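You operate a simulated robot arm through the tools that you are given. There is no shell and no other tool. Be economical: measure what you need, move in short steps, check, and stop when the job is done.

You are at the controls of a simulated two-armed robot. One attempt, no reset.

JOB
Firm all three cells of compost, then set the garlic in the middle one. Set down upright: garlic clove.

It is judged by the outcome, as a careful person would: the job done as asked, and still so three seconds after it is handed in. It fails if anything else is knocked over, pushed out of place, dropped, spilled or broken.

ROBOT AND FRAMES
Two 6-joint arms with two-finger parallel grippers on one trunk, on a base that drives. Base frame: it is fixed to the floor where the robot stands at the start and does not move with it; the origin is under the middle of the robot, x ahead of it, y to its left, z up. Units: mm, rad, N and s.
The left shoulder is at the start at [80, 216, 1565], the right one opposite. With the tool pointing down near the work surface each hand reaches from about 100 to 740 mm from the robot's upright axis, wherever it stands, measured 20 degrees to its own side. Places, roughly: cell compost on the drip tray side [900, 0, 1000]; cell compost on the sink side [900, -100, 1000]; middle cell [900, -100, 1000]; middle cell compost [900, -100, 1000]. Payload 3.43 kg a hand.
The tool frame of a hand sits at the grasp point between the pads (the TCP): z along the fingers, y along the line on which they close. The tips reach 30 mm beyond it. The gripper opens to 94 mm. The fingers are 28 mm wide and 10 mm thick; the gripper's body (50 by 96 mm) begins 55 mm behind the TCP.
Orientation is that of the tool frame in the base frame, as [roll, pitch, yaw] about the fixed x, y, z axes, in that order (R = Rz(yaw) Ry(pitch) Rx(roll)). With the fingers straight down and closing along the base's y, the tool's x points along the base's -x, its y along +y and its z along -z.

CONTROLS
- The arms move only by the tool step_arm. It takes "left_commands", "right_commands" or both (then of equal length, played together; a hand with none holds still); each is one flat list of numbers, 7 for each row, row after row: the shift along the tool's x, y, z in mm, then the turn, a rotation vector about the tool's x, y, z in rad, then the finger opening in mm, from 0 to 94. In form: [x, y, z, rx, ry, rz, grip, x, y, z, rx, ry, rz, grip, ...]. A call has 1 to 8 rows; each row shifts and turns the commanded pose from where the row before left it, along the tool's axes as they then stand. A row lasts 0.2 s, in which the tool goes at most 50 mm and 0.15 rad; a call with a longer step from one row to the next is refused whole, and so is a gripper value outside its range. Where a pose cannot be reached the arm comes as near as it can. A force on the tool above 90 N (or 10 N above the force at the start of the call, whichever is more), or a blocked arm, ends the call early, and 0.2 s more pass. The fingers move at their own pace (about 72 mm/s each) and stop on an object; they squeeze with about 41 N. The grip force told is the motor's: it shows also when the fingers shut on nothing. Time passes only in rows, and 0.2 s behind the last, so rows that do not move let the fingers close. It gives the time, the measured TCP pose, the force on the tool (base axes), the opening and the grip force at its end, in the units of the frame above (readings bear some noise), with the torque about the TCP (base axes, N m) and any sound that the robot's microphone picked up, and new pictures: "pictures" is both (left out), scene, wrist or none (wrist: the cameras of the hands that moved).
- Cameras (640 x 400 px; columns grow to the right, rows downward): "scene" is now at [97.8, 20.9, 1709.9]; the picture's right is [0.29, -0.96, 0.00], its down [-0.81, -0.24, -0.53] and it looks along [0.51, 0.15, -0.85] (base axes); focal length 288 px, centre (320, 200). "left" rides on the left gripper at [76, -14, -103] in its tool frame; the picture's right is [0.18, 0.98, 0.00], its down [-0.75, 0.14, -0.64] and it looks along [-0.63, 0.12, 0.77] (tool axes); focal length 243 px, centre (320, 200). "right" rides on the right gripper at [76, 14, -103] in its tool frame; the picture's right is [-0.18, 0.98, 0.00], its down [-0.75, -0.14, -0.64] and it looks along [-0.63, -0.12, 0.77] (tool axes); focal length 243 px, centre (320, 200). There is no depth. A picture from a camera that has moved, and an enlarged one, comes with that camera's place and axes in the base frame and with its lens.
- slide_trunk(by): slides the trunk up (or, below 0, down) by that many mm; the arms and the scene camera ride with it, the base frame stays. It gives what a move gives, with no picture.
- roll_base(legs): drives the robot by 1 to 6 legs, each [ahead, left, turn to the left] in mm, mm and rad, along the robot's own axes; the way and the turn of a leg run together, so that a leg with both is an arc; at most 1500 mm and 3.142 rad a leg. The arms and the cameras ride along, it lands a little off, and it stops where it bumps. It gives what a move gives, and a new picture of the scene camera.
- pan_tilt(pan, tilt): turns the head with the scene camera to pan (to the left, within 1.501 rad either way) and tilt (down, from -0.506 to 1.204), counted from straight ahead of the robot. It gives what a move gives, and a new picture of the scene camera.
- close_up(camera, box): a new picture of the part [left, top, right, bottom] of that camera's present view, enlarged. The clock stands still meanwhile.
- finish_job(): hands the job in; it is judged then, once.

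Go step by step. Nothing tells you exact positions but the pictures and the camera data: compare them with the known pose of the tool, close in by small moves and look again before you grip or let go. The budget is 120 turns and 260 pictures, counting those below and the enlarged ones. Unless the task says otherwise, let go and move clear before handing in, and close with one line.

The tools are called after "Request:" as a command line: name --argument value ..., lists and objects as JSON in quotes. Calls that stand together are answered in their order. step_arm: Moves the arms, as the interface text tells. Its arguments: {"type":"object","properties":{"left_commands":{"type":"array","items":{"type":"number"}},"right_commands":{"type":"array","items":{"type":"number"}},"pictures":{"type":"string","enum":["both","scene","wrist","none"]}},"required":[]} The other tools are called the same way: slide_trunk (by) slides the trunk up or down; roll_base (legs) drives the base; pan_tilt (pan, tilt) turns the head that bears the scene camera; close_up (camera, box) takes an enlarged picture of a part of a camera's view; finish_job () hands the job in.

At the start:

```text
t: 0.0
left_eef_pos: [560.8, 203.1, 1000.5]
left_tcp_rot: [3.141, -0.001, 3.141]
left_wrist_force: [0.0, 1.1, -0.6]
left_ft_torque: [-0.01, 0.01, -0.01]
left_width: 94.2
left_grasp_force: 0.0
right_eef_pos: [412.9, -203.4, 998.1]
right_tcp_rot: [-3.141, 0.006, -3.141]
right_wrist_force: [-1.0, 0.6, -0.2]
right_ft_torque: [-0.02, 0.0, 0.0]
right_width: 93.9
right_grasp_force: 0.0
trunk travel left (down, up): [-795.0, 45.0]
robot x, y, heading: [2.2, 0.5, -0.003]
head pan, tilt: [0.29, 1.011]
```

scene: 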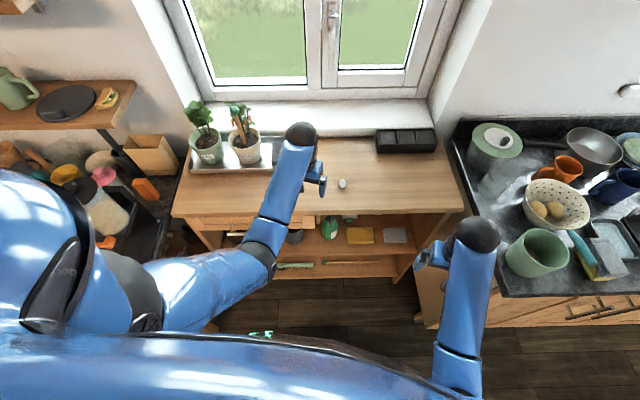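
right: 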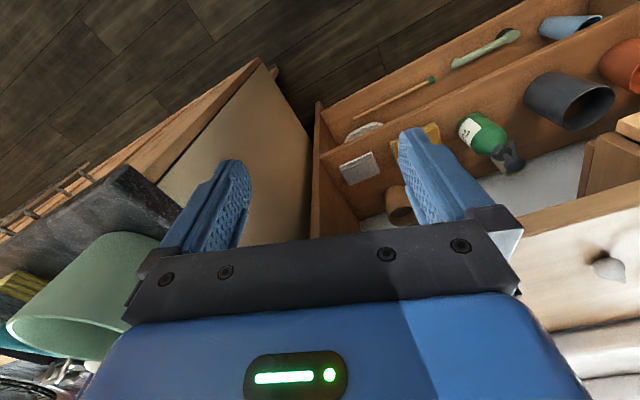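
left: 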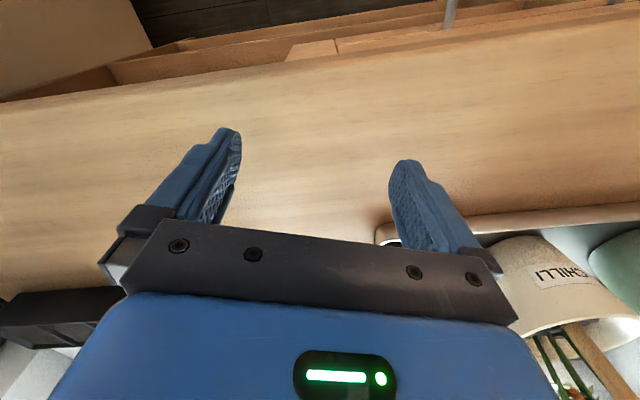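

I see a workbench with a black three-cell tray near the window and a small whitish clove on the bench. I'll look closer at both first.

Request:
close_up --camera "scene" --box '[360, 110, 460, 172]'

Request:
close_up --camera "scene" --box '[290, 140, 400, 209]'

```text
6.40 times, centred on (410, 141) of scene
camera zoom: at [97.8, 20.9, 1709.9], right [0.29, -0.96, 0.0], down [-0.81, -0.24, -0.53], along [0.51, 0.15, -0.85], focal length 1840 px, centre (-256, 578)
```

zoom: 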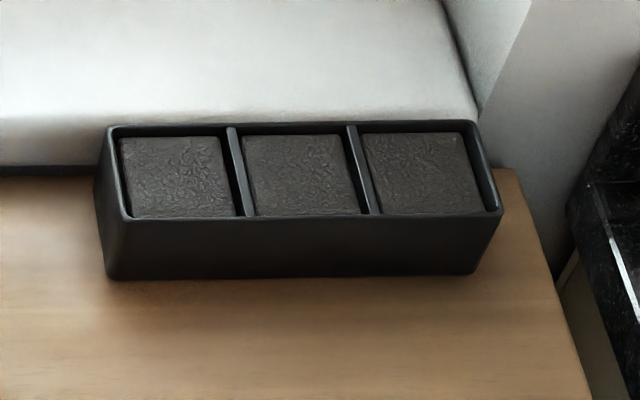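

```text
5.80 times, centred on (345, 174) of scene
camera zoom: at [97.8, 20.9, 1709.9], right [0.29, -0.96, 0.0], down [-0.81, -0.24, -0.53], along [0.51, 0.15, -0.85], focal length 1667 px, centre (175, 348)
```

zoom: 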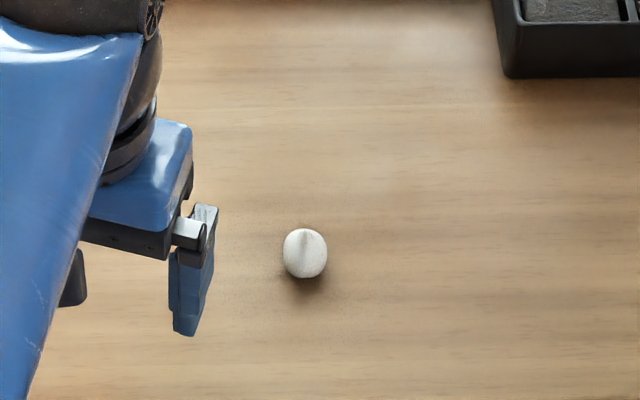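

The bench is turned about 0.3 rad from my frame: the tray is near (890,-80), the clove near (662,108), and the bench top around z≈900. The tray is out of reach, so I'll retract the left arm and raise both hands before driving closer.

Request:
step_arm --left_commands '[0, 0, -40, 0, 0, 0, 94, 0, 0, -40, 0, 0, 0, 94, 40, 0, -20, 0, 0, 0, 94, 45, 0, 0, 0, 0, 0, 94, 45, 0, 0, 0, 0, 0, 94, 40, 0, 0, 0, 0, 0, 94]' --right_commands '[0, 0, -40, 0, 0, 0, 94, 0, 0, -40, 0, 0, 0, 94, 0, 0, -20, 0, 0, 0, 94, 0, 0, 0, 0, 0, 0, 50, 0, 0, 0, 0, 0, 0, 0, 0, 0, 0, 0, 0, 0, 0]' --pictures "none"

Request:
roll_base --legs '[[0, 0, 0.3]]'

```text
t: 1.4
left_eef_pos: [440.9, 201.8, 1001.6]
left_tcp_rot: [3.141, 0.005, 3.141]
left_wrist_force: [0.6, -0.4, -0.5]
left_ft_torque: [-0.01, 0.01, -0.02]
left_width: 94.0
left_grasp_force: 0.1
left hand out of reach, approached as far as the arm can: row 2, 3, 4, 5, 6
right_eef_pos: [413.2, -203.8, 998.7]
right_tcp_rot: [3.14, 0.005, 3.141]
right_wrist_force: [-0.1, -0.3, -0.4]
right_ft_torque: [0.0, 0.0, 0.01]
right_width: 0.0
right_grasp_force: 14.6
right hand out of reach, approached as far as the arm can: row 1, 2, 3
trunk travel left (down, up): [-795.0, 45.0]
robot x, y, heading: [-1.0, -3.1, -0.0]
head pan, tilt: [0.29, 1.011]
```

```text
t: 2.8
left_eef_pos: [363.8, 323.9, 1002.0]
left_tcp_rot: [3.141, 0.003, -2.841]
left_wrist_force: [0.0, -0.9, -0.3]
left_ft_torque: [0.03, -0.01, -0.01]
left_width: 94.3
left_grasp_force: 0.1
right_eef_pos: [455.6, -73.7, 998.1]
right_tcp_rot: [-3.14, 0.007, -2.841]
right_wrist_force: [0.5, 0.2, 0.9]
right_ft_torque: [0.0, -0.01, -0.03]
right_width: 0.0
right_grasp_force: 32.9
trunk travel left (down, up): [-795.0, 45.0]
robot x, y, heading: [-1.2, 1.2, 0.299]
head pan, tilt: [0.29, 1.011]
camera scene: at [88.0, 47.8, 1709.9], right [0.56, -0.83, 0.0], down [-0.7, -0.47, -0.53], along [0.44, 0.3, -0.85], focal length 288 px, centre (320, 200)
```

scene: 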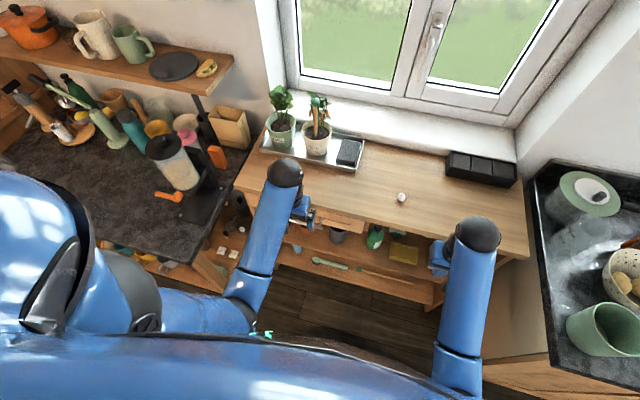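

The turn went as planned. I'll raise the trunk for clearance, drive forward and a little right, and point the head at the tray.

Request:
slide_trunk --by 45

Request:
roll_base --legs '[[0, -150, 0], [180, 0, 0]]'

Request:
pan_tilt --pan -0.25 --tilt 0.95

```text
t: 3.6
left_eef_pos: [363.5, 323.4, 1045.8]
left_tcp_rot: [3.141, 0.004, -2.843]
left_wrist_force: [0.0, 0.3, -0.1]
left_ft_torque: [-0.03, 0.05, 0.0]
left_width: 94.1
left_grasp_force: 0.1
right_eef_pos: [454.7, -72.1, 1042.7]
right_tcp_rot: [3.141, 0.006, -2.841]
right_wrist_force: [0.0, -0.1, -0.6]
right_ft_torque: [-0.02, 0.0, 0.04]
right_width: 0.0
right_grasp_force: 32.9
trunk travel left (down, up): [-840.0, 0.0]
robot x, y, heading: [5.0, 0.7, 0.303]
head pan, tilt: [0.29, 1.011]
```

```text
t: 6.1
left_eef_pos: [576.9, 231.2, 1047.7]
left_tcp_rot: [-3.14, 0.008, -2.845]
left_wrist_force: [-1.1, -0.2, 0.3]
left_ft_torque: [-0.01, 0.02, -0.01]
left_width: 94.0
left_grasp_force: 0.0
right_eef_pos: [669.0, -165.2, 1044.4]
right_tcp_rot: [3.141, 0.007, -2.845]
right_wrist_force: [-0.3, 0.2, 0.4]
right_ft_torque: [0.02, -0.03, 0.0]
right_width: 0.0
right_grasp_force: 32.7
trunk travel left (down, up): [-840.0, 0.0]
robot x, y, heading: [217.5, -91.1, 0.307]
head pan, tilt: [0.29, 1.011]
camera scene: at [299.2, -44.8, 1755.3], right [0.56, -0.83, 0.0], down [-0.7, -0.47, -0.54], along [0.45, 0.3, -0.84], focal length 288 px, centre (320, 200)
```

scene: 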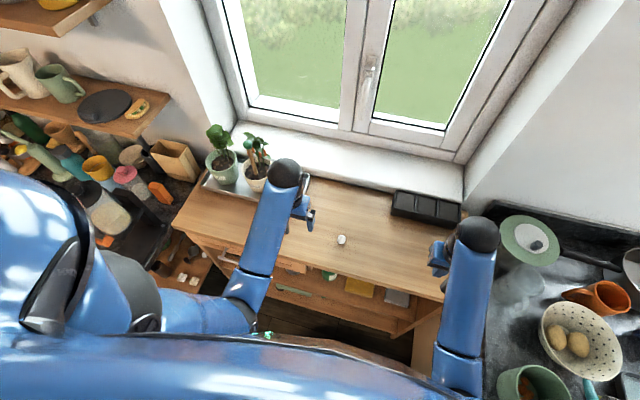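

```text
t: 7.1
left_eef_pos: [579.8, 233.6, 1044.5]
left_tcp_rot: [3.141, 0.002, -2.844]
left_wrist_force: [0.4, 0.3, 0.0]
left_ft_torque: [0.01, 0.04, 0.04]
left_width: 93.8
left_grasp_force: 0.1
right_eef_pos: [672.2, -164.4, 1043.8]
right_tcp_rot: [3.141, 0.005, -2.843]
right_wrist_force: [0.2, -0.7, 0.5]
right_ft_torque: [0.0, 0.0, -0.01]
right_width: 0.1
right_grasp_force: 33.6
trunk travel left (down, up): [-840.0, 0.0]
robot x, y, heading: [214.8, -90.6, 0.299]
head pan, tilt: [-0.25, 0.949]
camera scene: at [321.2, -76.4, 1759.1], right [0.05, -1.0, 0.0], down [-0.81, -0.04, -0.58], along [0.58, 0.03, -0.81], focal length 288 px, centre (320, 200)
```

scene: 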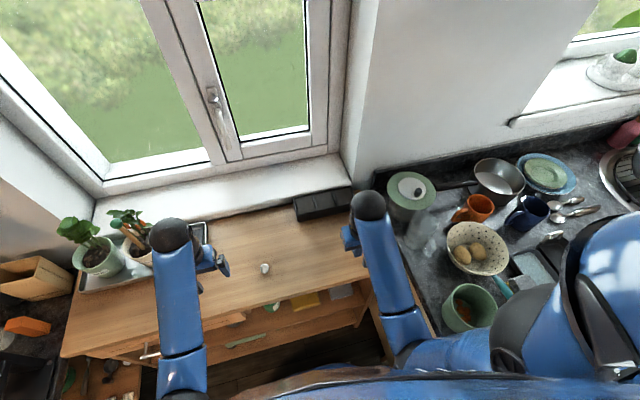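

Now I'll get enlarged views from here for triangulating the tray and the clove.

Request:
close_up --camera "scene" --box '[280, 170, 376, 230]'

Request:
close_up --camera "scene" --box '[240, 250, 288, 280]'

Request:
close_up --camera "right" --box '[0, 0, 640, 400]'

```text
6.67 times, centred on (328, 200) of scene
camera zoom: at [321.2, -76.4, 1759.1], right [0.05, -1.0, 0.0], down [-0.81, -0.04, -0.58], along [0.58, 0.03, -0.81], focal length 1917 px, centre (267, 200)
```

zoom: 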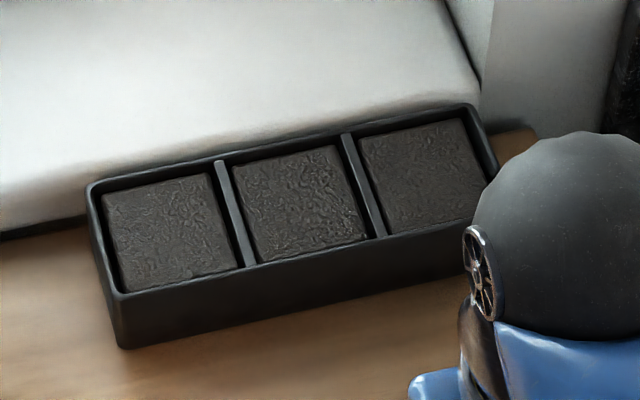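

```text
13.33 times, centred on (264, 265) of scene
camera zoom: at [321.2, -76.4, 1759.1], right [0.05, -1.0, 0.0], down [-0.81, -0.04, -0.58], along [0.58, 0.03, -0.81], focal length 3834 px, centre (1067, -667)
```

zoom: 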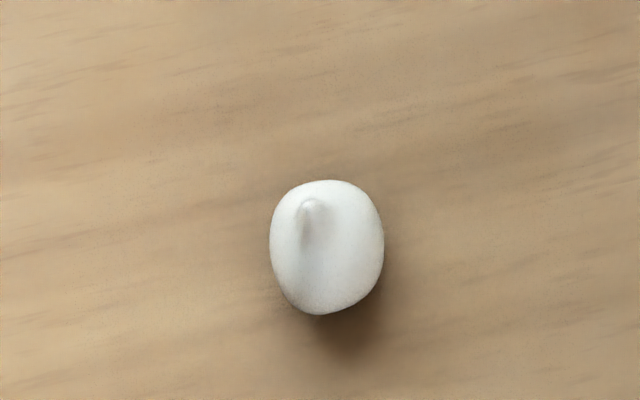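

```text
1.00 times, centred on (320, 200) of right (not enlarged: the box is as wide or as high as the picture)
camera zoom: at [595.0, -172.7, 1143.6], right [-0.11, 0.99, 0.0], down [0.76, 0.09, 0.64], along [0.64, 0.07, -0.76], focal length 243 px, centre (320, 200)
```

zoom: 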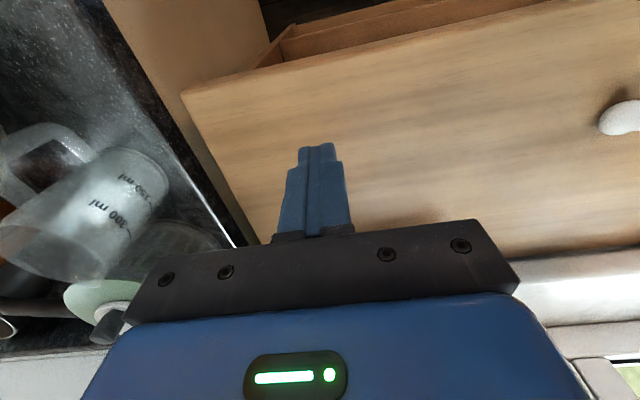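

Triangulated: bench z≈907, tray rim z≈957, cell centres ≈ left (878,0), middle (899,-65), right (922,-128). I'll hover the closed right fingers over the middle cell.

Request:
step_arm --right_commands '[-41, 4.7, 0, 0, 0, 0, 0, -41, 4.7, 0, 0, 0, 0, 0, -41, 4.7, 0, 0, 0, 0, 0, -41, 4.7, 0, 0, 0, 0, 0, -41, 4.7, 0, 0, 0, 0, 0, -41, 4.7, 0, 0, 0, 0, 0, 0, 0, 20, 0, 0, 0, 0, 0, 0, 20, 0, 0, 0, 0]'

```text
t: 8.9
left_eef_pos: [578.7, 231.1, 1046.6]
left_tcp_rot: [3.14, 0.003, -2.843]
left_wrist_force: [-0.3, -0.8, -0.1]
left_ft_torque: [0.03, -0.01, -0.02]
left_width: 93.7
left_grasp_force: 0.0
right_eef_pos: [899.0, -65.8, 1004.5]
right_tcp_rot: [3.141, 0.005, -2.842]
right_wrist_force: [0.2, 0.2, -0.6]
right_ft_torque: [0.04, 0.03, 0.0]
right_width: 0.0
right_grasp_force: 33.1
trunk travel left (down, up): [-840.0, 0.0]
robot x, y, heading: [220.3, -90.6, 0.3]
head pan, tilt: [-0.25, 0.949]
camera scene: at [319.2, -77.9, 1759.3], right [0.05, -1.0, 0.0], down [-0.81, -0.04, -0.58], along [0.58, 0.03, -0.81], focal length 288 px, centre (320, 200)
camera right: at [821.2, -74.8, 1105.4], right [-0.11, 0.99, 0.0], down [0.76, 0.09, 0.65], along [0.64, 0.07, -0.76], focal length 243 px, centre (320, 200)
```

scene: 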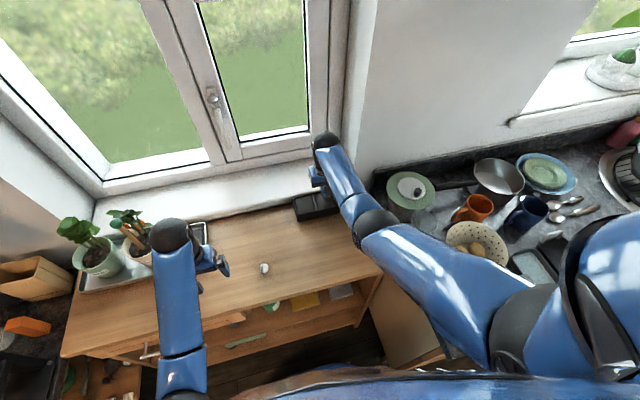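
right: 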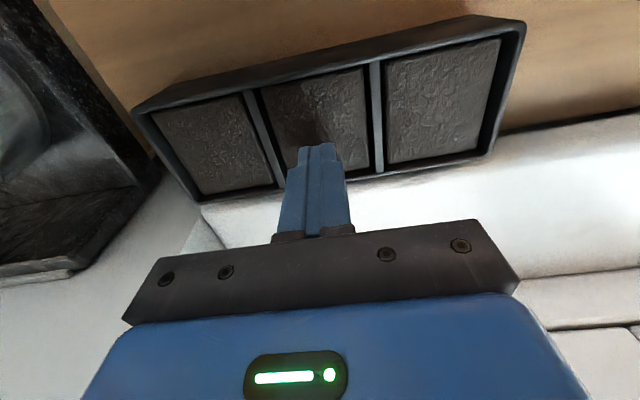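

The fingers hang over the middle cell. I'll lower in small steps to feel for contact.

Request:
step_arm --right_commands '[0, 0, 8, 0, 0, 0, 0, 0, 0, 8, 0, 0, 0, 0, 0, 0, 4, 0, 0, 0, 0, 0, 0, 4, 0, 0, 0, 0]' --pictures "wrist"

```text
t: 9.9
left_eef_pos: [579.6, 232.3, 1046.3]
left_tcp_rot: [-3.141, 0.003, -2.845]
left_wrist_force: [0.0, -0.7, -0.1]
left_ft_torque: [0.01, -0.03, 0.02]
left_width: 93.7
left_grasp_force: 0.0
right_eef_pos: [898.6, -64.8, 979.5]
right_tcp_rot: [-3.142, 0.004, -2.843]
right_wrist_force: [2.2, -0.2, 1.5]
right_ft_torque: [-0.03, -0.07, 0.0]
right_width: 0.0
right_grasp_force: 33.1
trunk travel left (down, up): [-840.0, 0.0]
robot x, y, heading: [214.7, -89.7, 0.3]
head pan, tilt: [-0.25, 0.949]
camera right: at [821.4, -74.1, 1080.5], right [-0.11, 0.99, 0.0], down [0.76, 0.09, 0.65], along [0.64, 0.07, -0.76], focal length 243 px, centre (320, 200)
```

right: 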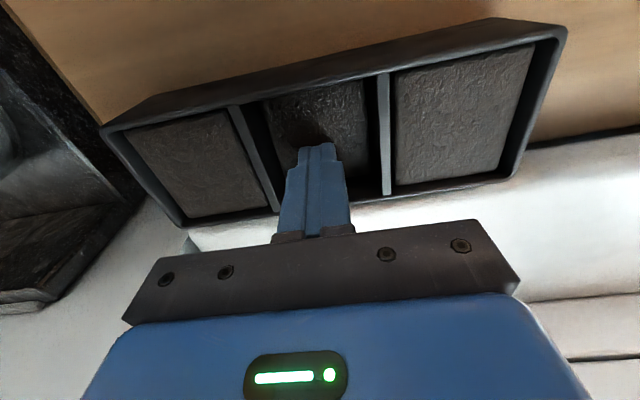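

Contact seems just beginning. I'll continue down gently.

Request:
step_arm --right_commands '[0, 0, 3, 0, 0, 0, 0, 0, 0, 3, 0, 0, 0, 0]' --pictures "none"

Request:
step_arm --right_commands '[0, 0, 3, 0, 0, 0, 0, 0, 0, 3, 0, 0, 0, 0]' --pictures "wrist"

```text
t: 10.5
left_eef_pos: [579.5, 231.8, 1046.8]
left_tcp_rot: [-3.14, 0.004, -2.843]
left_wrist_force: [-0.8, 0.4, 0.6]
left_ft_torque: [0.01, -0.04, -0.03]
left_width: 94.0
left_grasp_force: 0.0
right_eef_pos: [898.2, -66.1, 973.1]
right_tcp_rot: [3.141, 0.006, -2.842]
right_wrist_force: [1.4, -0.6, 3.2]
right_ft_torque: [-0.04, -0.03, 0.0]
right_width: 0.1
right_grasp_force: 33.8
trunk travel left (down, up): [-840.0, 0.0]
robot x, y, heading: [217.2, -91.6, 0.299]
head pan, tilt: [-0.25, 0.949]
```

```text
t: 11.1
left_eef_pos: [575.6, 231.2, 1048.2]
left_tcp_rot: [3.141, 0.009, -2.843]
left_wrist_force: [0.4, 0.1, -0.5]
left_ft_torque: [-0.01, 0.01, 0.03]
left_width: 94.0
left_grasp_force: 0.1
right_eef_pos: [898.9, -64.9, 974.1]
right_tcp_rot: [3.14, 0.016, -2.844]
right_wrist_force: [1.0, -2.9, 30.2]
right_ft_torque: [-0.23, 0.32, 0.31]
right_width: 0.2
right_grasp_force: 32.8
trunk travel left (down, up): [-840.0, 0.0]
robot x, y, heading: [217.5, -92.6, 0.301]
head pan, tilt: [-0.25, 0.949]
camera right: at [819.9, -74.4, 1073.9], right [-0.11, 0.99, 0.0], down [0.75, 0.08, 0.65], along [0.65, 0.08, -0.76], focal length 243 px, centre (320, 200)
```

right: 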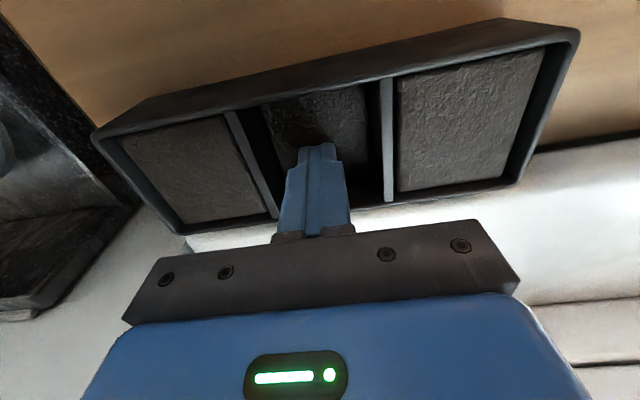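

The compost gave a few mm and then held at about 30 N, so it looks firmed. I'll lift off and check that it stays down.

Request:
step_arm --right_commands '[0, 0, 1, 0, 0, 0, 0, 0, 0, 0, 0, 0, 0, 0, 0, 0, -15, 0, 0, 0, 0, 0, 0, -20, 0, 0, 0, 0]' --pictures "wrist"

```text
t: 12.1
left_eef_pos: [578.8, 232.8, 1046.6]
left_tcp_rot: [-3.14, 0.004, -2.843]
left_wrist_force: [0.2, -0.6, -0.3]
left_ft_torque: [0.0, -0.03, -0.01]
left_width: 94.0
left_grasp_force: 0.2
right_eef_pos: [896.7, -63.6, 1001.0]
right_tcp_rot: [-3.141, 0.003, -2.844]
right_wrist_force: [0.0, -0.1, 0.6]
right_ft_torque: [-0.02, -0.02, -0.02]
right_width: 0.1
right_grasp_force: 32.6
trunk travel left (down, up): [-840.0, 0.0]
robot x, y, heading: [217.4, -92.8, 0.296]
head pan, tilt: [-0.25, 0.949]
camera right: at [818.6, -74.0, 1102.3], right [-0.11, 0.99, 0.0], down [0.76, 0.09, 0.64], along [0.64, 0.07, -0.77], focal length 243 px, centre (320, 200)
```

right: 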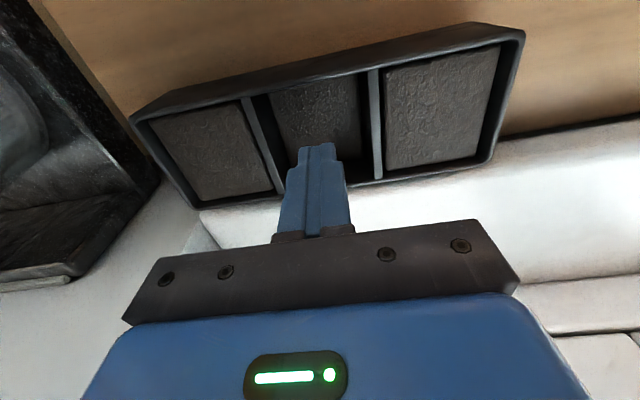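

The middle cell stayed down. Next is the sink-side cell, about 67 mm along -y of the tool.

Request:
step_arm --right_commands '[-2, -33, 0, 0, 0, 0, 0, -2, -33, 0, 0, 0, 0, 0, 0, 0, 0, 0, 0, 0, 0]' --pictures "wrist"

```text
t: 12.9
left_eef_pos: [578.9, 233.0, 1046.0]
left_tcp_rot: [-3.141, 0.003, -2.842]
left_wrist_force: [-0.4, 0.4, -1.1]
left_ft_torque: [0.0, -0.02, -0.04]
left_width: 94.0
left_grasp_force: 0.0
right_eef_pos: [921.5, -125.5, 1002.8]
right_tcp_rot: [-3.141, 0.005, -2.844]
right_wrist_force: [0.5, -0.1, -0.2]
right_ft_torque: [0.0, 0.01, 0.0]
right_width: 0.1
right_grasp_force: 33.2
trunk travel left (down, up): [-840.0, 0.0]
robot x, y, heading: [216.6, -86.2, 0.301]
head pan, tilt: [-0.25, 0.949]
camera right: at [843.0, -135.8, 1103.0], right [-0.11, 0.99, 0.0], down [0.76, 0.09, 0.65], along [0.64, 0.07, -0.76], focal length 243 px, centre (320, 200)
```

right: 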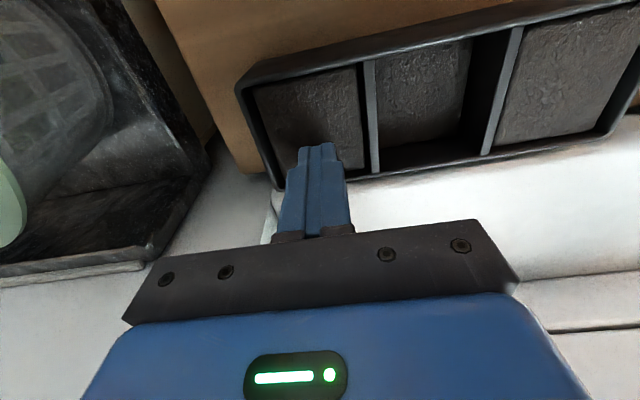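

It's well centred over the sink-side cell. Pressing down.

Request:
step_arm --right_commands '[0, 0, 8, 0, 0, 0, 0, 0, 0, 8, 0, 0, 0, 0, 0, 0, 5, 0, 0, 0, 0, 0, 0, 3, 0, 0, 0, 0, 0, 0, 3, 0, 0, 0, 0, 0, 0, 3, 0, 0, 0, 0]' --pictures "wrist"

```text
t: 14.3
left_eef_pos: [578.4, 231.6, 1047.5]
left_tcp_rot: [-3.141, 0.006, -2.842]
left_wrist_force: [0.2, -0.3, -0.3]
left_ft_torque: [-0.03, -0.03, 0.0]
left_width: 94.0
left_grasp_force: 0.1
right_eef_pos: [921.9, -127.9, 974.1]
right_tcp_rot: [-3.138, 0.008, -2.842]
right_wrist_force: [0.1, 0.6, 6.9]
right_ft_torque: [-0.01, 0.09, 0.05]
right_width: 0.1
right_grasp_force: 32.9
trunk travel left (down, up): [-840.0, 0.0]
robot x, y, heading: [217.7, -94.6, 0.301]
head pan, tilt: [-0.25, 0.949]
camera right: at [843.6, -135.8, 1074.5], right [-0.11, 0.99, 0.0], down [0.76, 0.09, 0.65], along [0.64, 0.07, -0.76], focal length 243 px, centre (320, 200)
```

right: 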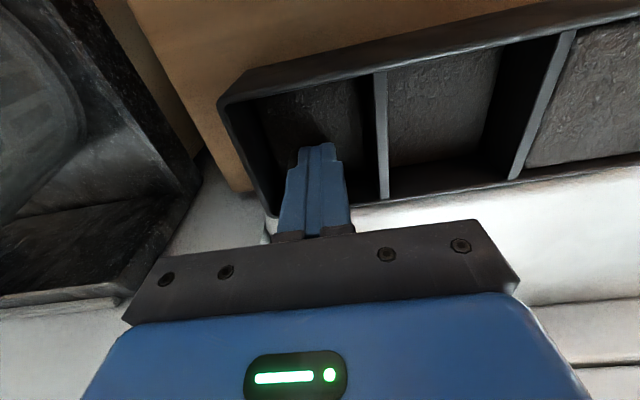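

Request:
step_arm --right_commands '[0, 0, 3, 0, 0, 0, 0, 0, 0, 1, 0, 0, 0, 0]' --pictures "none"

Request:
step_arm --right_commands '[0, 0, 0, 0, 0, 0, 0, 0, 0, -16, 0, 0, 0, 0, 0, 0, -20, 0, 0, 0, 0, 2, 33, 0, 0, 0, 0, 0, 2, 33, 0, 0, 0, 0, 0, 2, 33, 0, 0, 0, 0, 0, 2, 33, 0, 0, 0, 0, 0, 0, 0, 0, 0, 0, 0, 0]' --pictures "wrist"

```text
t: 14.9
left_eef_pos: [577.6, 232.4, 1048.9]
left_tcp_rot: [-3.139, 0.006, -2.844]
left_wrist_force: [0.6, -0.6, 0.0]
left_ft_torque: [0.0, -0.02, 0.02]
left_width: 93.9
left_grasp_force: 0.0
right_eef_pos: [921.0, -127.3, 974.7]
right_tcp_rot: [-3.14, 0.014, -2.843]
right_wrist_force: [0.8, -2.7, 30.7]
right_ft_torque: [-0.21, 0.35, 0.28]
right_width: 0.1
right_grasp_force: 33.1
trunk travel left (down, up): [-840.0, 0.0]
robot x, y, heading: [216.7, -93.9, 0.299]
head pan, tilt: [-0.25, 0.949]
```

```text
t: 16.7
left_eef_pos: [580.3, 231.9, 1047.2]
left_tcp_rot: [-3.141, 0.003, -2.844]
left_wrist_force: [-1.0, 0.0, -0.1]
left_ft_torque: [-0.06, 0.0, -0.03]
left_width: 94.0
left_grasp_force: 0.2
right_eef_pos: [875.3, -2.1, 1004.4]
right_tcp_rot: [-3.141, 0.003, -2.843]
right_wrist_force: [-0.4, -0.1, -0.1]
right_ft_torque: [-0.01, 0.0, -0.01]
right_width: 0.3
right_grasp_force: 33.6
trunk travel left (down, up): [-840.0, 0.0]
robot x, y, heading: [218.8, -91.2, 0.3]
head pan, tilt: [-0.25, 0.949]
camera right: at [797.8, -10.6, 1104.6], right [-0.11, 0.99, 0.0], down [0.76, 0.09, 0.64], along [0.64, 0.07, -0.76], focal length 243 px, centre (320, 200)
```

right: 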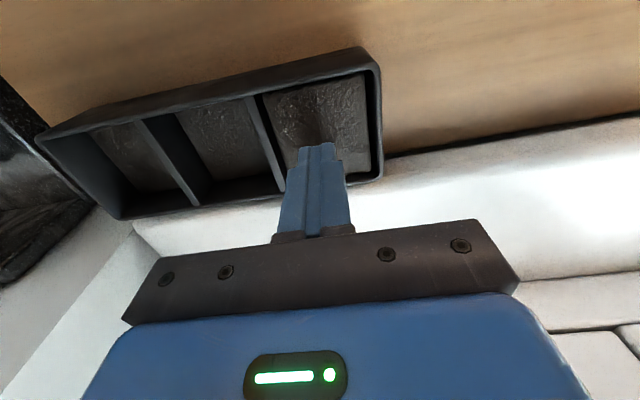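

The sink-side cell is firm too, and I'm over the drip-tray-side cell. Same press here.

Request:
step_arm --right_commands '[0, 0, 8, 0, 0, 0, 0, 0, 0, 8, 0, 0, 0, 0, 0, 0, 5, 0, 0, 0, 0, 0, 0, 3, 0, 0, 0, 0, 0, 0, 3, 0, 0, 0, 0, 0, 0, 3, 0, 0, 0, 0, 0, 0, 3, 0, 0, 0, 0]' --pictures "none"

Request:
step_arm --right_commands '[0, 0, 1, 0, 0, 0, 0, 0, 0, 1, 0, 0, 0, 0]' --pictures "none"

```text
t: 18.3
left_eef_pos: [577.3, 232.4, 1047.1]
left_tcp_rot: [3.142, 0.005, -2.843]
left_wrist_force: [-0.1, -0.7, 0.0]
left_ft_torque: [0.02, -0.02, -0.03]
left_width: 93.8
left_grasp_force: 0.2
right_eef_pos: [875.3, -3.3, 974.1]
right_tcp_rot: [3.14, 0.01, -2.842]
right_wrist_force: [-1.4, -2.2, 14.4]
right_ft_torque: [-0.09, 0.24, 0.14]
right_width: 0.3
right_grasp_force: 33.8
trunk travel left (down, up): [-840.0, 0.0]
robot x, y, heading: [215.8, -90.0, 0.292]
head pan, tilt: [-0.25, 0.949]
```

```text
t: 18.9
left_eef_pos: [576.6, 232.2, 1047.7]
left_tcp_rot: [-3.141, 0.004, -2.844]
left_wrist_force: [0.2, 0.0, 0.3]
left_ft_torque: [0.0, -0.01, -0.02]
left_width: 94.1
left_grasp_force: 0.1
right_eef_pos: [875.3, -2.3, 973.3]
right_tcp_rot: [-3.141, 0.012, -2.842]
right_wrist_force: [1.6, -0.4, 28.3]
right_ft_torque: [-0.13, 0.28, 0.18]
right_width: 0.0
right_grasp_force: 32.6
trunk travel left (down, up): [-840.0, 0.0]
robot x, y, heading: [219.0, -90.1, 0.301]
head pan, tilt: [-0.25, 0.949]
```

All three now rest at the same level (about z 943). I'll lift, move the left arm aside, and bring the right hand over the clove near (654,108).

Request:
step_arm --right_commands '[0, 0, -16, 0, 0, 0, 0, 0, 0, -20, 0, 0, 0, 0, 36, 34, 0, 0, 0, 0, 0, 36, 34, 0, 0, 0, 0, 30, 36, 34, 0, 0, 0, 0, 50, 36, 34, 0, 0, 0, 0, 60, 35, 34, 0, 0, 0, 0, 60, 0, 0, 0, 0, 0, 0, 60]' --left_commands '[20, 20, 0, 0, 0, 0, 94, 20, 20, 0, 0, 0, 0, 94, 20, 20, 0, 0, 0, 0, 94, 20, 20, 0, 0, 0, 0, 94, 0, 0, 0, 0, 0, 0, 94, 0, 0, 0, 0, 0, 0, 94, 0, 0, 0, 0, 0, 0, 94, 0, 0, 0, 0, 0, 0, 94]'

```text
t: 20.7
left_eef_pos: [478.8, 284.8, 1041.9]
left_tcp_rot: [-3.141, 0.004, -2.843]
left_wrist_force: [0.2, -0.5, 0.3]
left_ft_torque: [0.03, -0.03, 0.03]
left_width: 94.1
left_grasp_force: 0.0
left hand out of reach, approached as far as the arm can: row 2
right_eef_pos: [652.4, 106.0, 1005.2]
right_tcp_rot: [3.141, 0.002, -2.842]
right_wrist_force: [-0.6, 0.0, 0.7]
right_ft_torque: [-0.03, -0.01, -0.06]
right_width: 59.9
right_grasp_force: 0.1
trunk travel left (down, up): [-840.0, 0.0]
robot x, y, heading: [216.5, -90.0, 0.298]
head pan, tilt: [-0.25, 0.949]
camera scene: at [320.2, -77.1, 1759.2], right [0.05, -1.0, 0.0], down [-0.81, -0.04, -0.58], along [0.58, 0.03, -0.81], focal length 288 px, centre (320, 200)
camera right: at [576.2, 97.7, 1105.6], right [-0.11, 0.99, 0.0], down [0.76, 0.09, 0.64], along [0.64, 0.07, -0.76], focal length 243 px, centre (320, 200)
camera left: at [410.7, 248.0, 1145.6], right [-0.47, 0.89, 0.0], down [0.68, 0.36, 0.65], along [0.57, 0.3, -0.76], focal length 243 px, centre (320, 200)
```

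scene: 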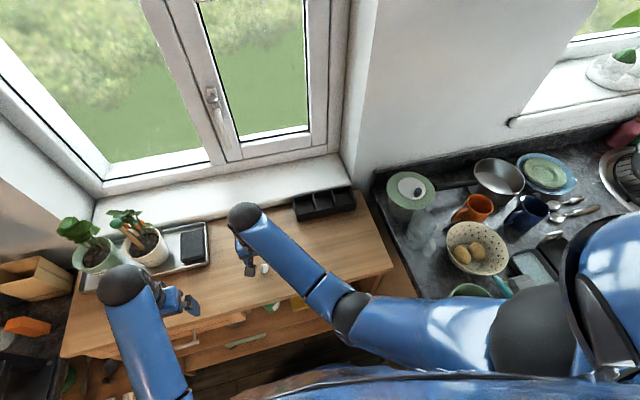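
right: 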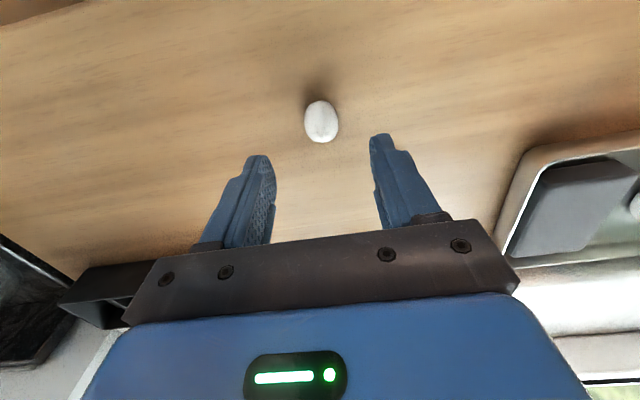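
left: 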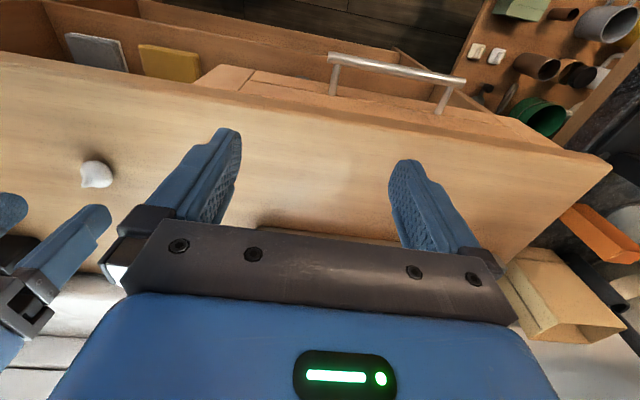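

The clove is centred below at about (651,106). I'll check its shape and attitude before gripping.

Request:
close_up --camera "left" --box '[64, 150, 128, 190]'

Request:
close_up --camera "right" --box '[288, 90, 352, 130]'

```text
10.00 times, centred on (96, 170) of left
camera zoom: at [410.7, 248.0, 1145.6], right [-0.47, 0.89, 0.0], down [0.68, 0.36, 0.65], along [0.57, 0.3, -0.76], focal length 2426 px, centre (2560, 500)
```

zoom: 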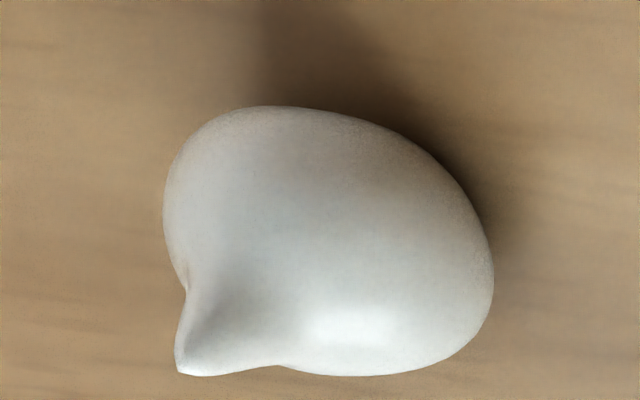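

```text
10.00 times, centred on (320, 110) of right
camera zoom: at [576.2, 97.7, 1105.6], right [-0.11, 0.99, 0.0], down [0.76, 0.09, 0.64], along [0.64, 0.07, -0.76], focal length 2426 px, centre (320, 1100)
```

zoom: 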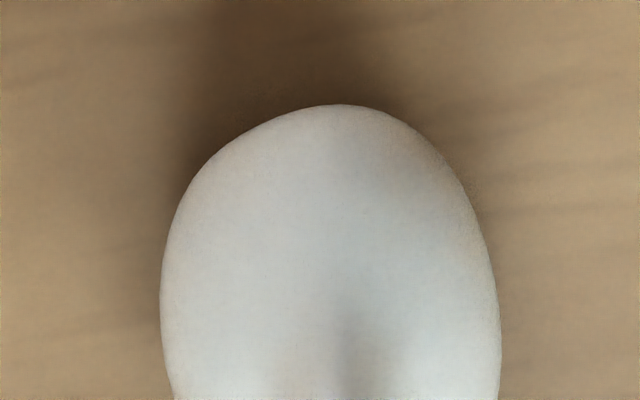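

It stands upright with the tip up and is about 27 mm wide. I'll descend around it with the fingers 60 mm open, stopping just above the bench.

Request:
step_arm --right_commands '[0, 0, 20, 0, 0, 0, 60, 0, 0, 20, 0, 0, 0, 60, 0, 0, 12, 0, 0, 0, 60, 0, 0, 6, 0, 0, 0, 60, 0, 0, 0, 0, 0, 0, 60]' --pictures "both"

Request:
close_up --camera "left" --box '[0, 140, 160, 240]'

```text
t: 21.9
left_eef_pos: [477.1, 284.4, 1043.9]
left_tcp_rot: [-3.141, 0.007, -2.842]
left_wrist_force: [0.2, 0.5, -0.2]
left_ft_torque: [0.06, -0.02, 0.0]
left_width: 93.9
left_grasp_force: 0.0
right_eef_pos: [655.0, 107.3, 949.2]
right_tcp_rot: [3.14, 0.008, -2.842]
right_wrist_force: [0.1, -2.1, 29.3]
right_ft_torque: [-1.19, 0.06, 0.07]
right_width: 61.9
right_grasp_force: 1.7
trunk travel left (down, up): [-840.0, 0.0]
robot x, y, heading: [216.1, -90.7, 0.297]
head pan, tilt: [-0.25, 0.949]
camera scene: at [317.1, -78.3, 1759.9], right [0.05, -1.0, 0.0], down [-0.81, -0.04, -0.58], along [0.58, 0.03, -0.81], focal length 288 px, centre (320, 200)
camera right: at [576.5, 98.1, 1050.5], right [-0.11, 0.99, 0.0], down [0.76, 0.08, 0.65], along [0.64, 0.08, -0.76], focal length 243 px, centre (320, 200)
```

scene: 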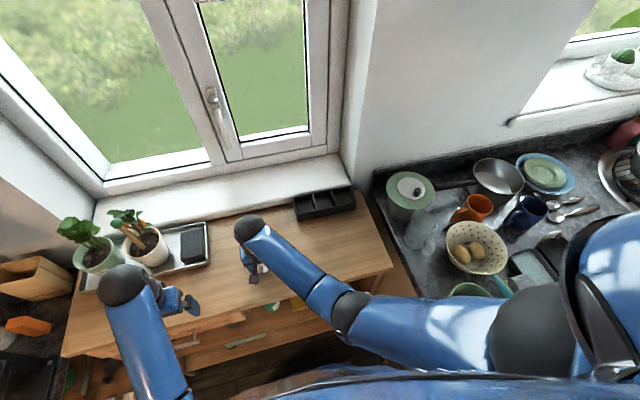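
right: 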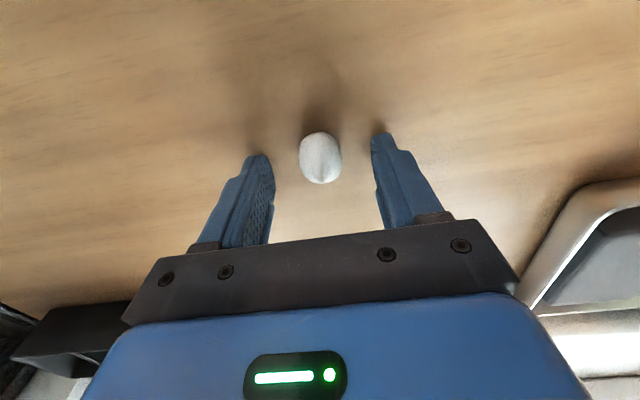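

```text
4.00 times, centred on (80, 190) of left
camera zoom: at [409.0, 247.2, 1146.7], right [-0.46, 0.89, 0.0], down [0.68, 0.35, 0.65], along [0.57, 0.3, -0.76], focal length 970 px, centre (1280, 240)
```

zoom: 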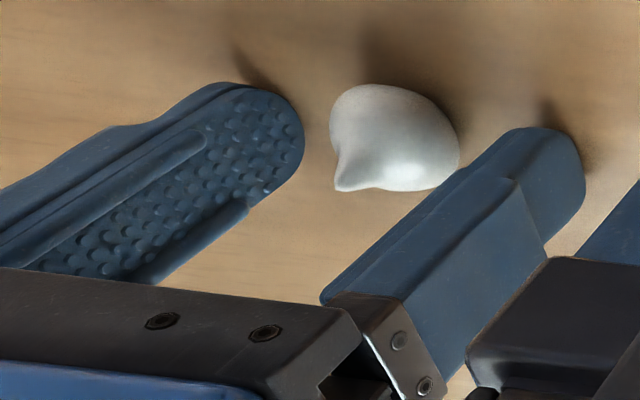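

The tips touched the bench at TCP z≈949, so the bench is near 918. I'll lift a few mm to unload, then close on the clove, which is centred.

Request:
step_arm --right_commands '[0, 0, -5, 0, 0, 0, 60, 0, 0, 0, 0, 0, 0, 60, 0, 0, 0, 0, 0, 0, 45]' --pictures "none"

Request:
step_arm --right_commands '[2, 0, 0, 0, 0, 0, 36, 0, 0, 0, 0, 0, 0, 30, 0, 0, 0, 0, 0, 0, 25, 0, 0, 0, 0, 0, 0, 22, 0, 0, 0, 0, 0, 0, 20, 0, 0, 0, 0, 0, 0, 20]' --pictures "wrist"

Request:
close_up --camera "left" --box '[0, 140, 160, 240]'

```text
t: 22.7
left_eef_pos: [477.8, 284.5, 1042.8]
left_tcp_rot: [-3.141, 0.005, -2.844]
left_wrist_force: [-0.8, 0.7, -0.4]
left_ft_torque: [0.01, 0.0, -0.02]
left_width: 93.7
left_grasp_force: 0.1
right_eef_pos: [652.9, 106.7, 950.0]
right_tcp_rot: [-3.14, 0.002, -2.842]
right_wrist_force: [0.5, -0.9, 0.5]
right_ft_torque: [0.0, -0.03, 0.0]
right_width: 45.0
right_grasp_force: 0.0
trunk travel left (down, up): [-840.0, 0.0]
robot x, y, heading: [219.3, -90.1, 0.296]
head pan, tilt: [-0.25, 0.949]
```

```text
t: 24.1
left_eef_pos: [479.2, 285.4, 1042.6]
left_tcp_rot: [3.141, 0.005, -2.845]
left_wrist_force: [-0.3, 0.1, 0.3]
left_ft_torque: [-0.06, 0.04, -0.01]
left_width: 94.1
left_grasp_force: 0.2
right_eef_pos: [652.7, 105.6, 950.6]
right_tcp_rot: [3.141, 0.003, -2.843]
right_wrist_force: [-0.4, -0.4, 0.2]
right_ft_torque: [0.03, 0.0, -0.02]
right_width: 21.2
right_grasp_force: 40.6
trunk travel left (down, up): [-840.0, 0.0]
robot x, y, heading: [215.7, -92.4, 0.298]
head pan, tilt: [-0.25, 0.949]
camera right: at [575.1, 97.1, 1052.2], right [-0.11, 0.99, 0.0], down [0.76, 0.09, 0.65], along [0.64, 0.07, -0.76], focal length 243 px, centre (320, 200)
```

right: 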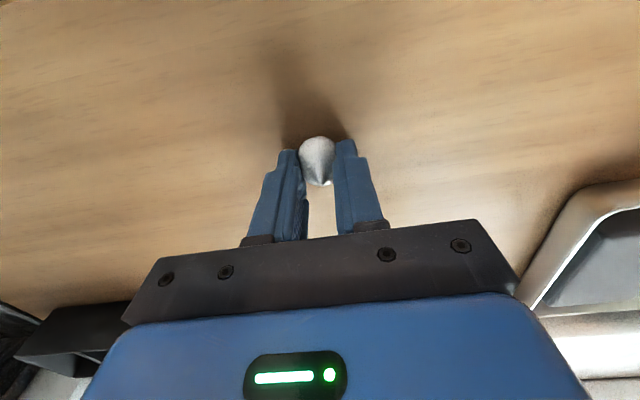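

```text
4.00 times, centred on (80, 190) of left
camera zoom: at [410.5, 247.9, 1145.6], right [-0.47, 0.89, 0.0], down [0.68, 0.36, 0.65], along [0.57, 0.3, -0.76], focal length 970 px, centre (1280, 240)
```

zoom: 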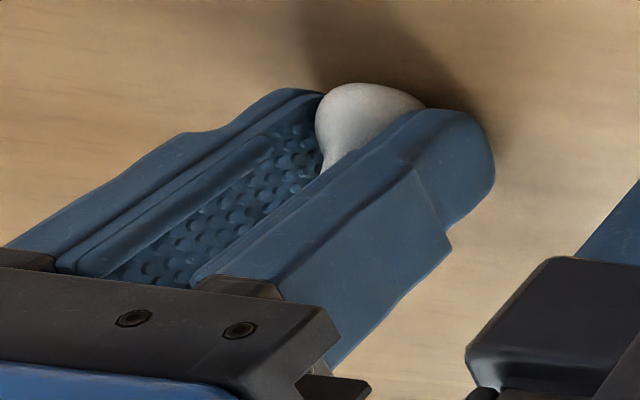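

The clove is held at 21 mm. I'll lift a little and check that it hasn't tilted.

Request:
step_arm --right_commands '[0, 0, -15, 0, 0, 0, 18, 0, 0, -35, 0, 0, 0, 18, 0, 0, 0, 0, 0, 0, 18]' --pictures "none"

Request:
close_up --camera "right" --box '[240, 110, 400, 210]'

Request:
close_up --camera "left" --box '[0, 140, 160, 240]'

```text
t: 24.9
left_eef_pos: [478.4, 285.3, 1042.1]
left_tcp_rot: [-3.141, 0.005, -2.843]
left_wrist_force: [-0.3, 0.2, -1.0]
left_ft_torque: [0.01, -0.03, 0.03]
left_width: 93.9
left_grasp_force: 0.1
right_eef_pos: [651.9, 105.1, 1001.8]
right_tcp_rot: [3.141, 0.003, -2.843]
right_wrist_force: [0.2, -0.2, 0.0]
right_ft_torque: [0.03, -0.04, -0.02]
right_width: 19.1
right_grasp_force: 41.0
trunk travel left (down, up): [-840.0, 0.0]
robot x, y, heading: [219.5, -92.1, 0.301]
head pan, tilt: [-0.25, 0.949]
```

```text
4.00 times, centred on (320, 160) of right
camera zoom: at [574.5, 96.9, 1103.0], right [-0.11, 0.99, 0.0], down [0.76, 0.09, 0.64], along [0.64, 0.07, -0.76], focal length 970 px, centre (320, 360)
```

zoom: 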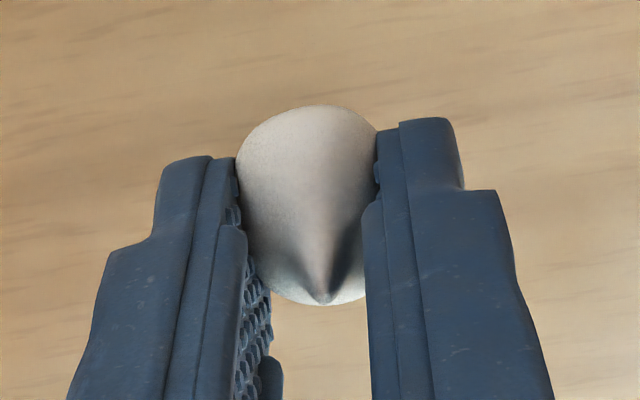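

```text
4.00 times, centred on (80, 190) of left
camera zoom: at [410.5, 247.9, 1145.6], right [-0.47, 0.89, 0.0], down [0.68, 0.36, 0.65], along [0.57, 0.3, -0.76], focal length 970 px, centre (1280, 240)
```

zoom: 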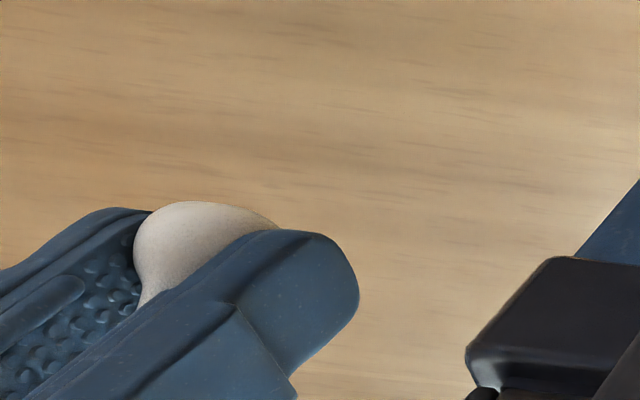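

The tip still points up. I'll check from the scene camera too and verify the grip isn't creeping.

Request:
step_arm --right_commands '[0, 0, 0, 0, 0, 0, 18, 0, 0, 0, 0, 0, 0, 18]' --pictures "none"

Request:
close_up --camera "scene" --box '[216, 230, 296, 280]'

```text
t: 25.5
left_eef_pos: [479.6, 285.2, 1042.7]
left_tcp_rot: [3.141, 0.006, -2.843]
left_wrist_force: [0.5, 0.9, -1.2]
left_ft_torque: [-0.03, 0.01, 0.02]
left_width: 93.9
left_grasp_force: 0.2
right_eef_pos: [652.0, 106.1, 1002.4]
right_tcp_rot: [-3.141, 0.004, -2.843]
right_wrist_force: [-0.4, -0.6, -0.5]
right_ft_torque: [0.03, 0.02, -0.03]
right_width: 19.1
right_grasp_force: 40.6
trunk travel left (down, up): [-840.0, 0.0]
robot x, y, heading: [215.7, -92.2, 0.301]
head pan, tilt: [-0.25, 0.949]
```

```text
8.00 times, centred on (256, 255) of scene
camera zoom: at [319.6, -77.2, 1759.2], right [0.05, -1.0, 0.0], down [-0.81, -0.04, -0.58], along [0.58, 0.03, -0.81], focal length 2301 px, centre (832, -240)
```

zoom: 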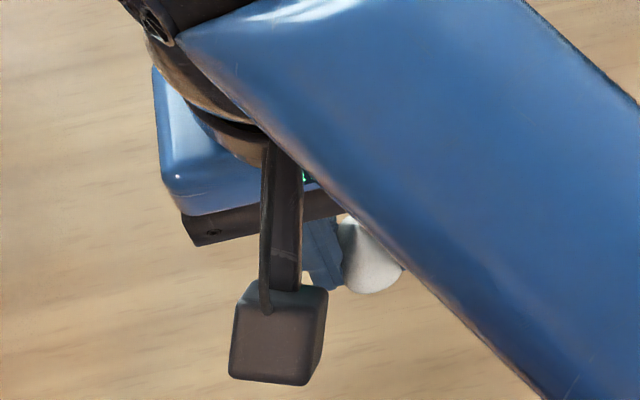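

The grip is stable at 19 mm and the clove looks upright, having just turned about the vertical. I'll raise it and carry it over the middle cell.

Request:
step_arm --right_commands '[0, 0, -30, 0, 0, 0, 18, -26, -33.7, 0, 0, 0, 0, 18, -26, -33.7, 0, 0, 0, 0, 18, -26, -33.7, 0, 0, 0, 0, 18, -26, -33.7, 0, 0, 0, 0, 18, -26, -33.7, 0, 0, 0, 0, 18, -26, -33.7, 0, 0, 0, 0, 18, -26, -33.7, 0, 0, 0, 0, 18]' --pictures "wrist"

Request:
close_up --camera "scene" --box '[280, 170, 376, 230]'

```text
t: 27.3
left_eef_pos: [479.4, 284.6, 1043.0]
left_tcp_rot: [3.139, 0.004, -2.843]
left_wrist_force: [0.5, 1.4, -0.2]
left_ft_torque: [-0.02, 0.02, -0.02]
left_width: 94.0
left_grasp_force: 0.0
right_eef_pos: [897.0, -66.9, 1031.3]
right_tcp_rot: [3.141, 0.003, -2.843]
right_wrist_force: [0.5, -0.2, -0.4]
right_ft_torque: [0.0, 0.01, 0.0]
right_width: 19.2
right_grasp_force: 41.8
trunk travel left (down, up): [-840.0, 0.0]
robot x, y, heading: [216.8, -91.8, 0.296]
head pan, tilt: [-0.25, 0.949]
camera right: at [819.2, -76.0, 1132.7], right [-0.11, 0.99, 0.0], down [0.76, 0.09, 0.64], along [0.64, 0.07, -0.77], focal length 243 px, centre (320, 200)
```

right: 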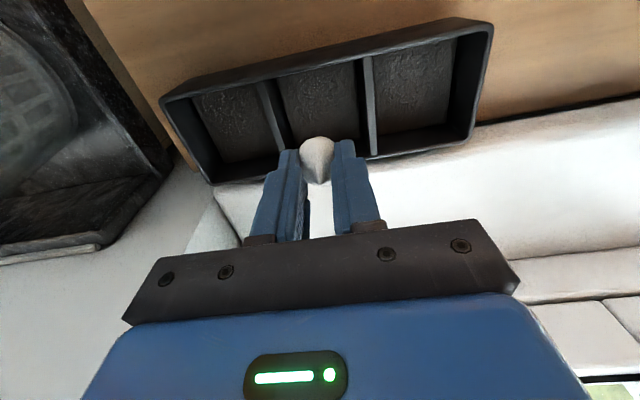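

```text
6.67 times, centred on (328, 200) of scene
camera zoom: at [321.4, -77.9, 1759.1], right [0.05, -1.0, 0.0], down [-0.81, -0.04, -0.58], along [0.58, 0.03, -0.81], focal length 1917 px, centre (267, 200)
```

zoom: 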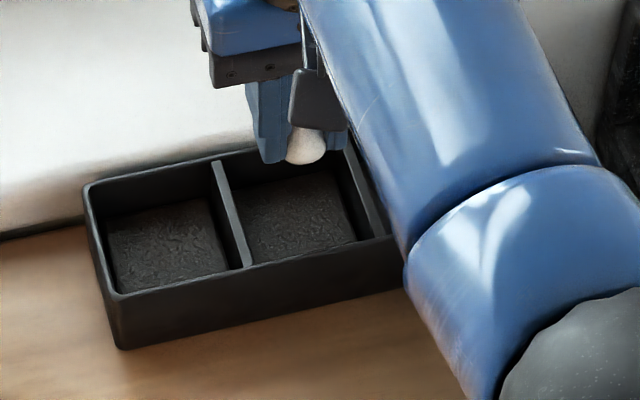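

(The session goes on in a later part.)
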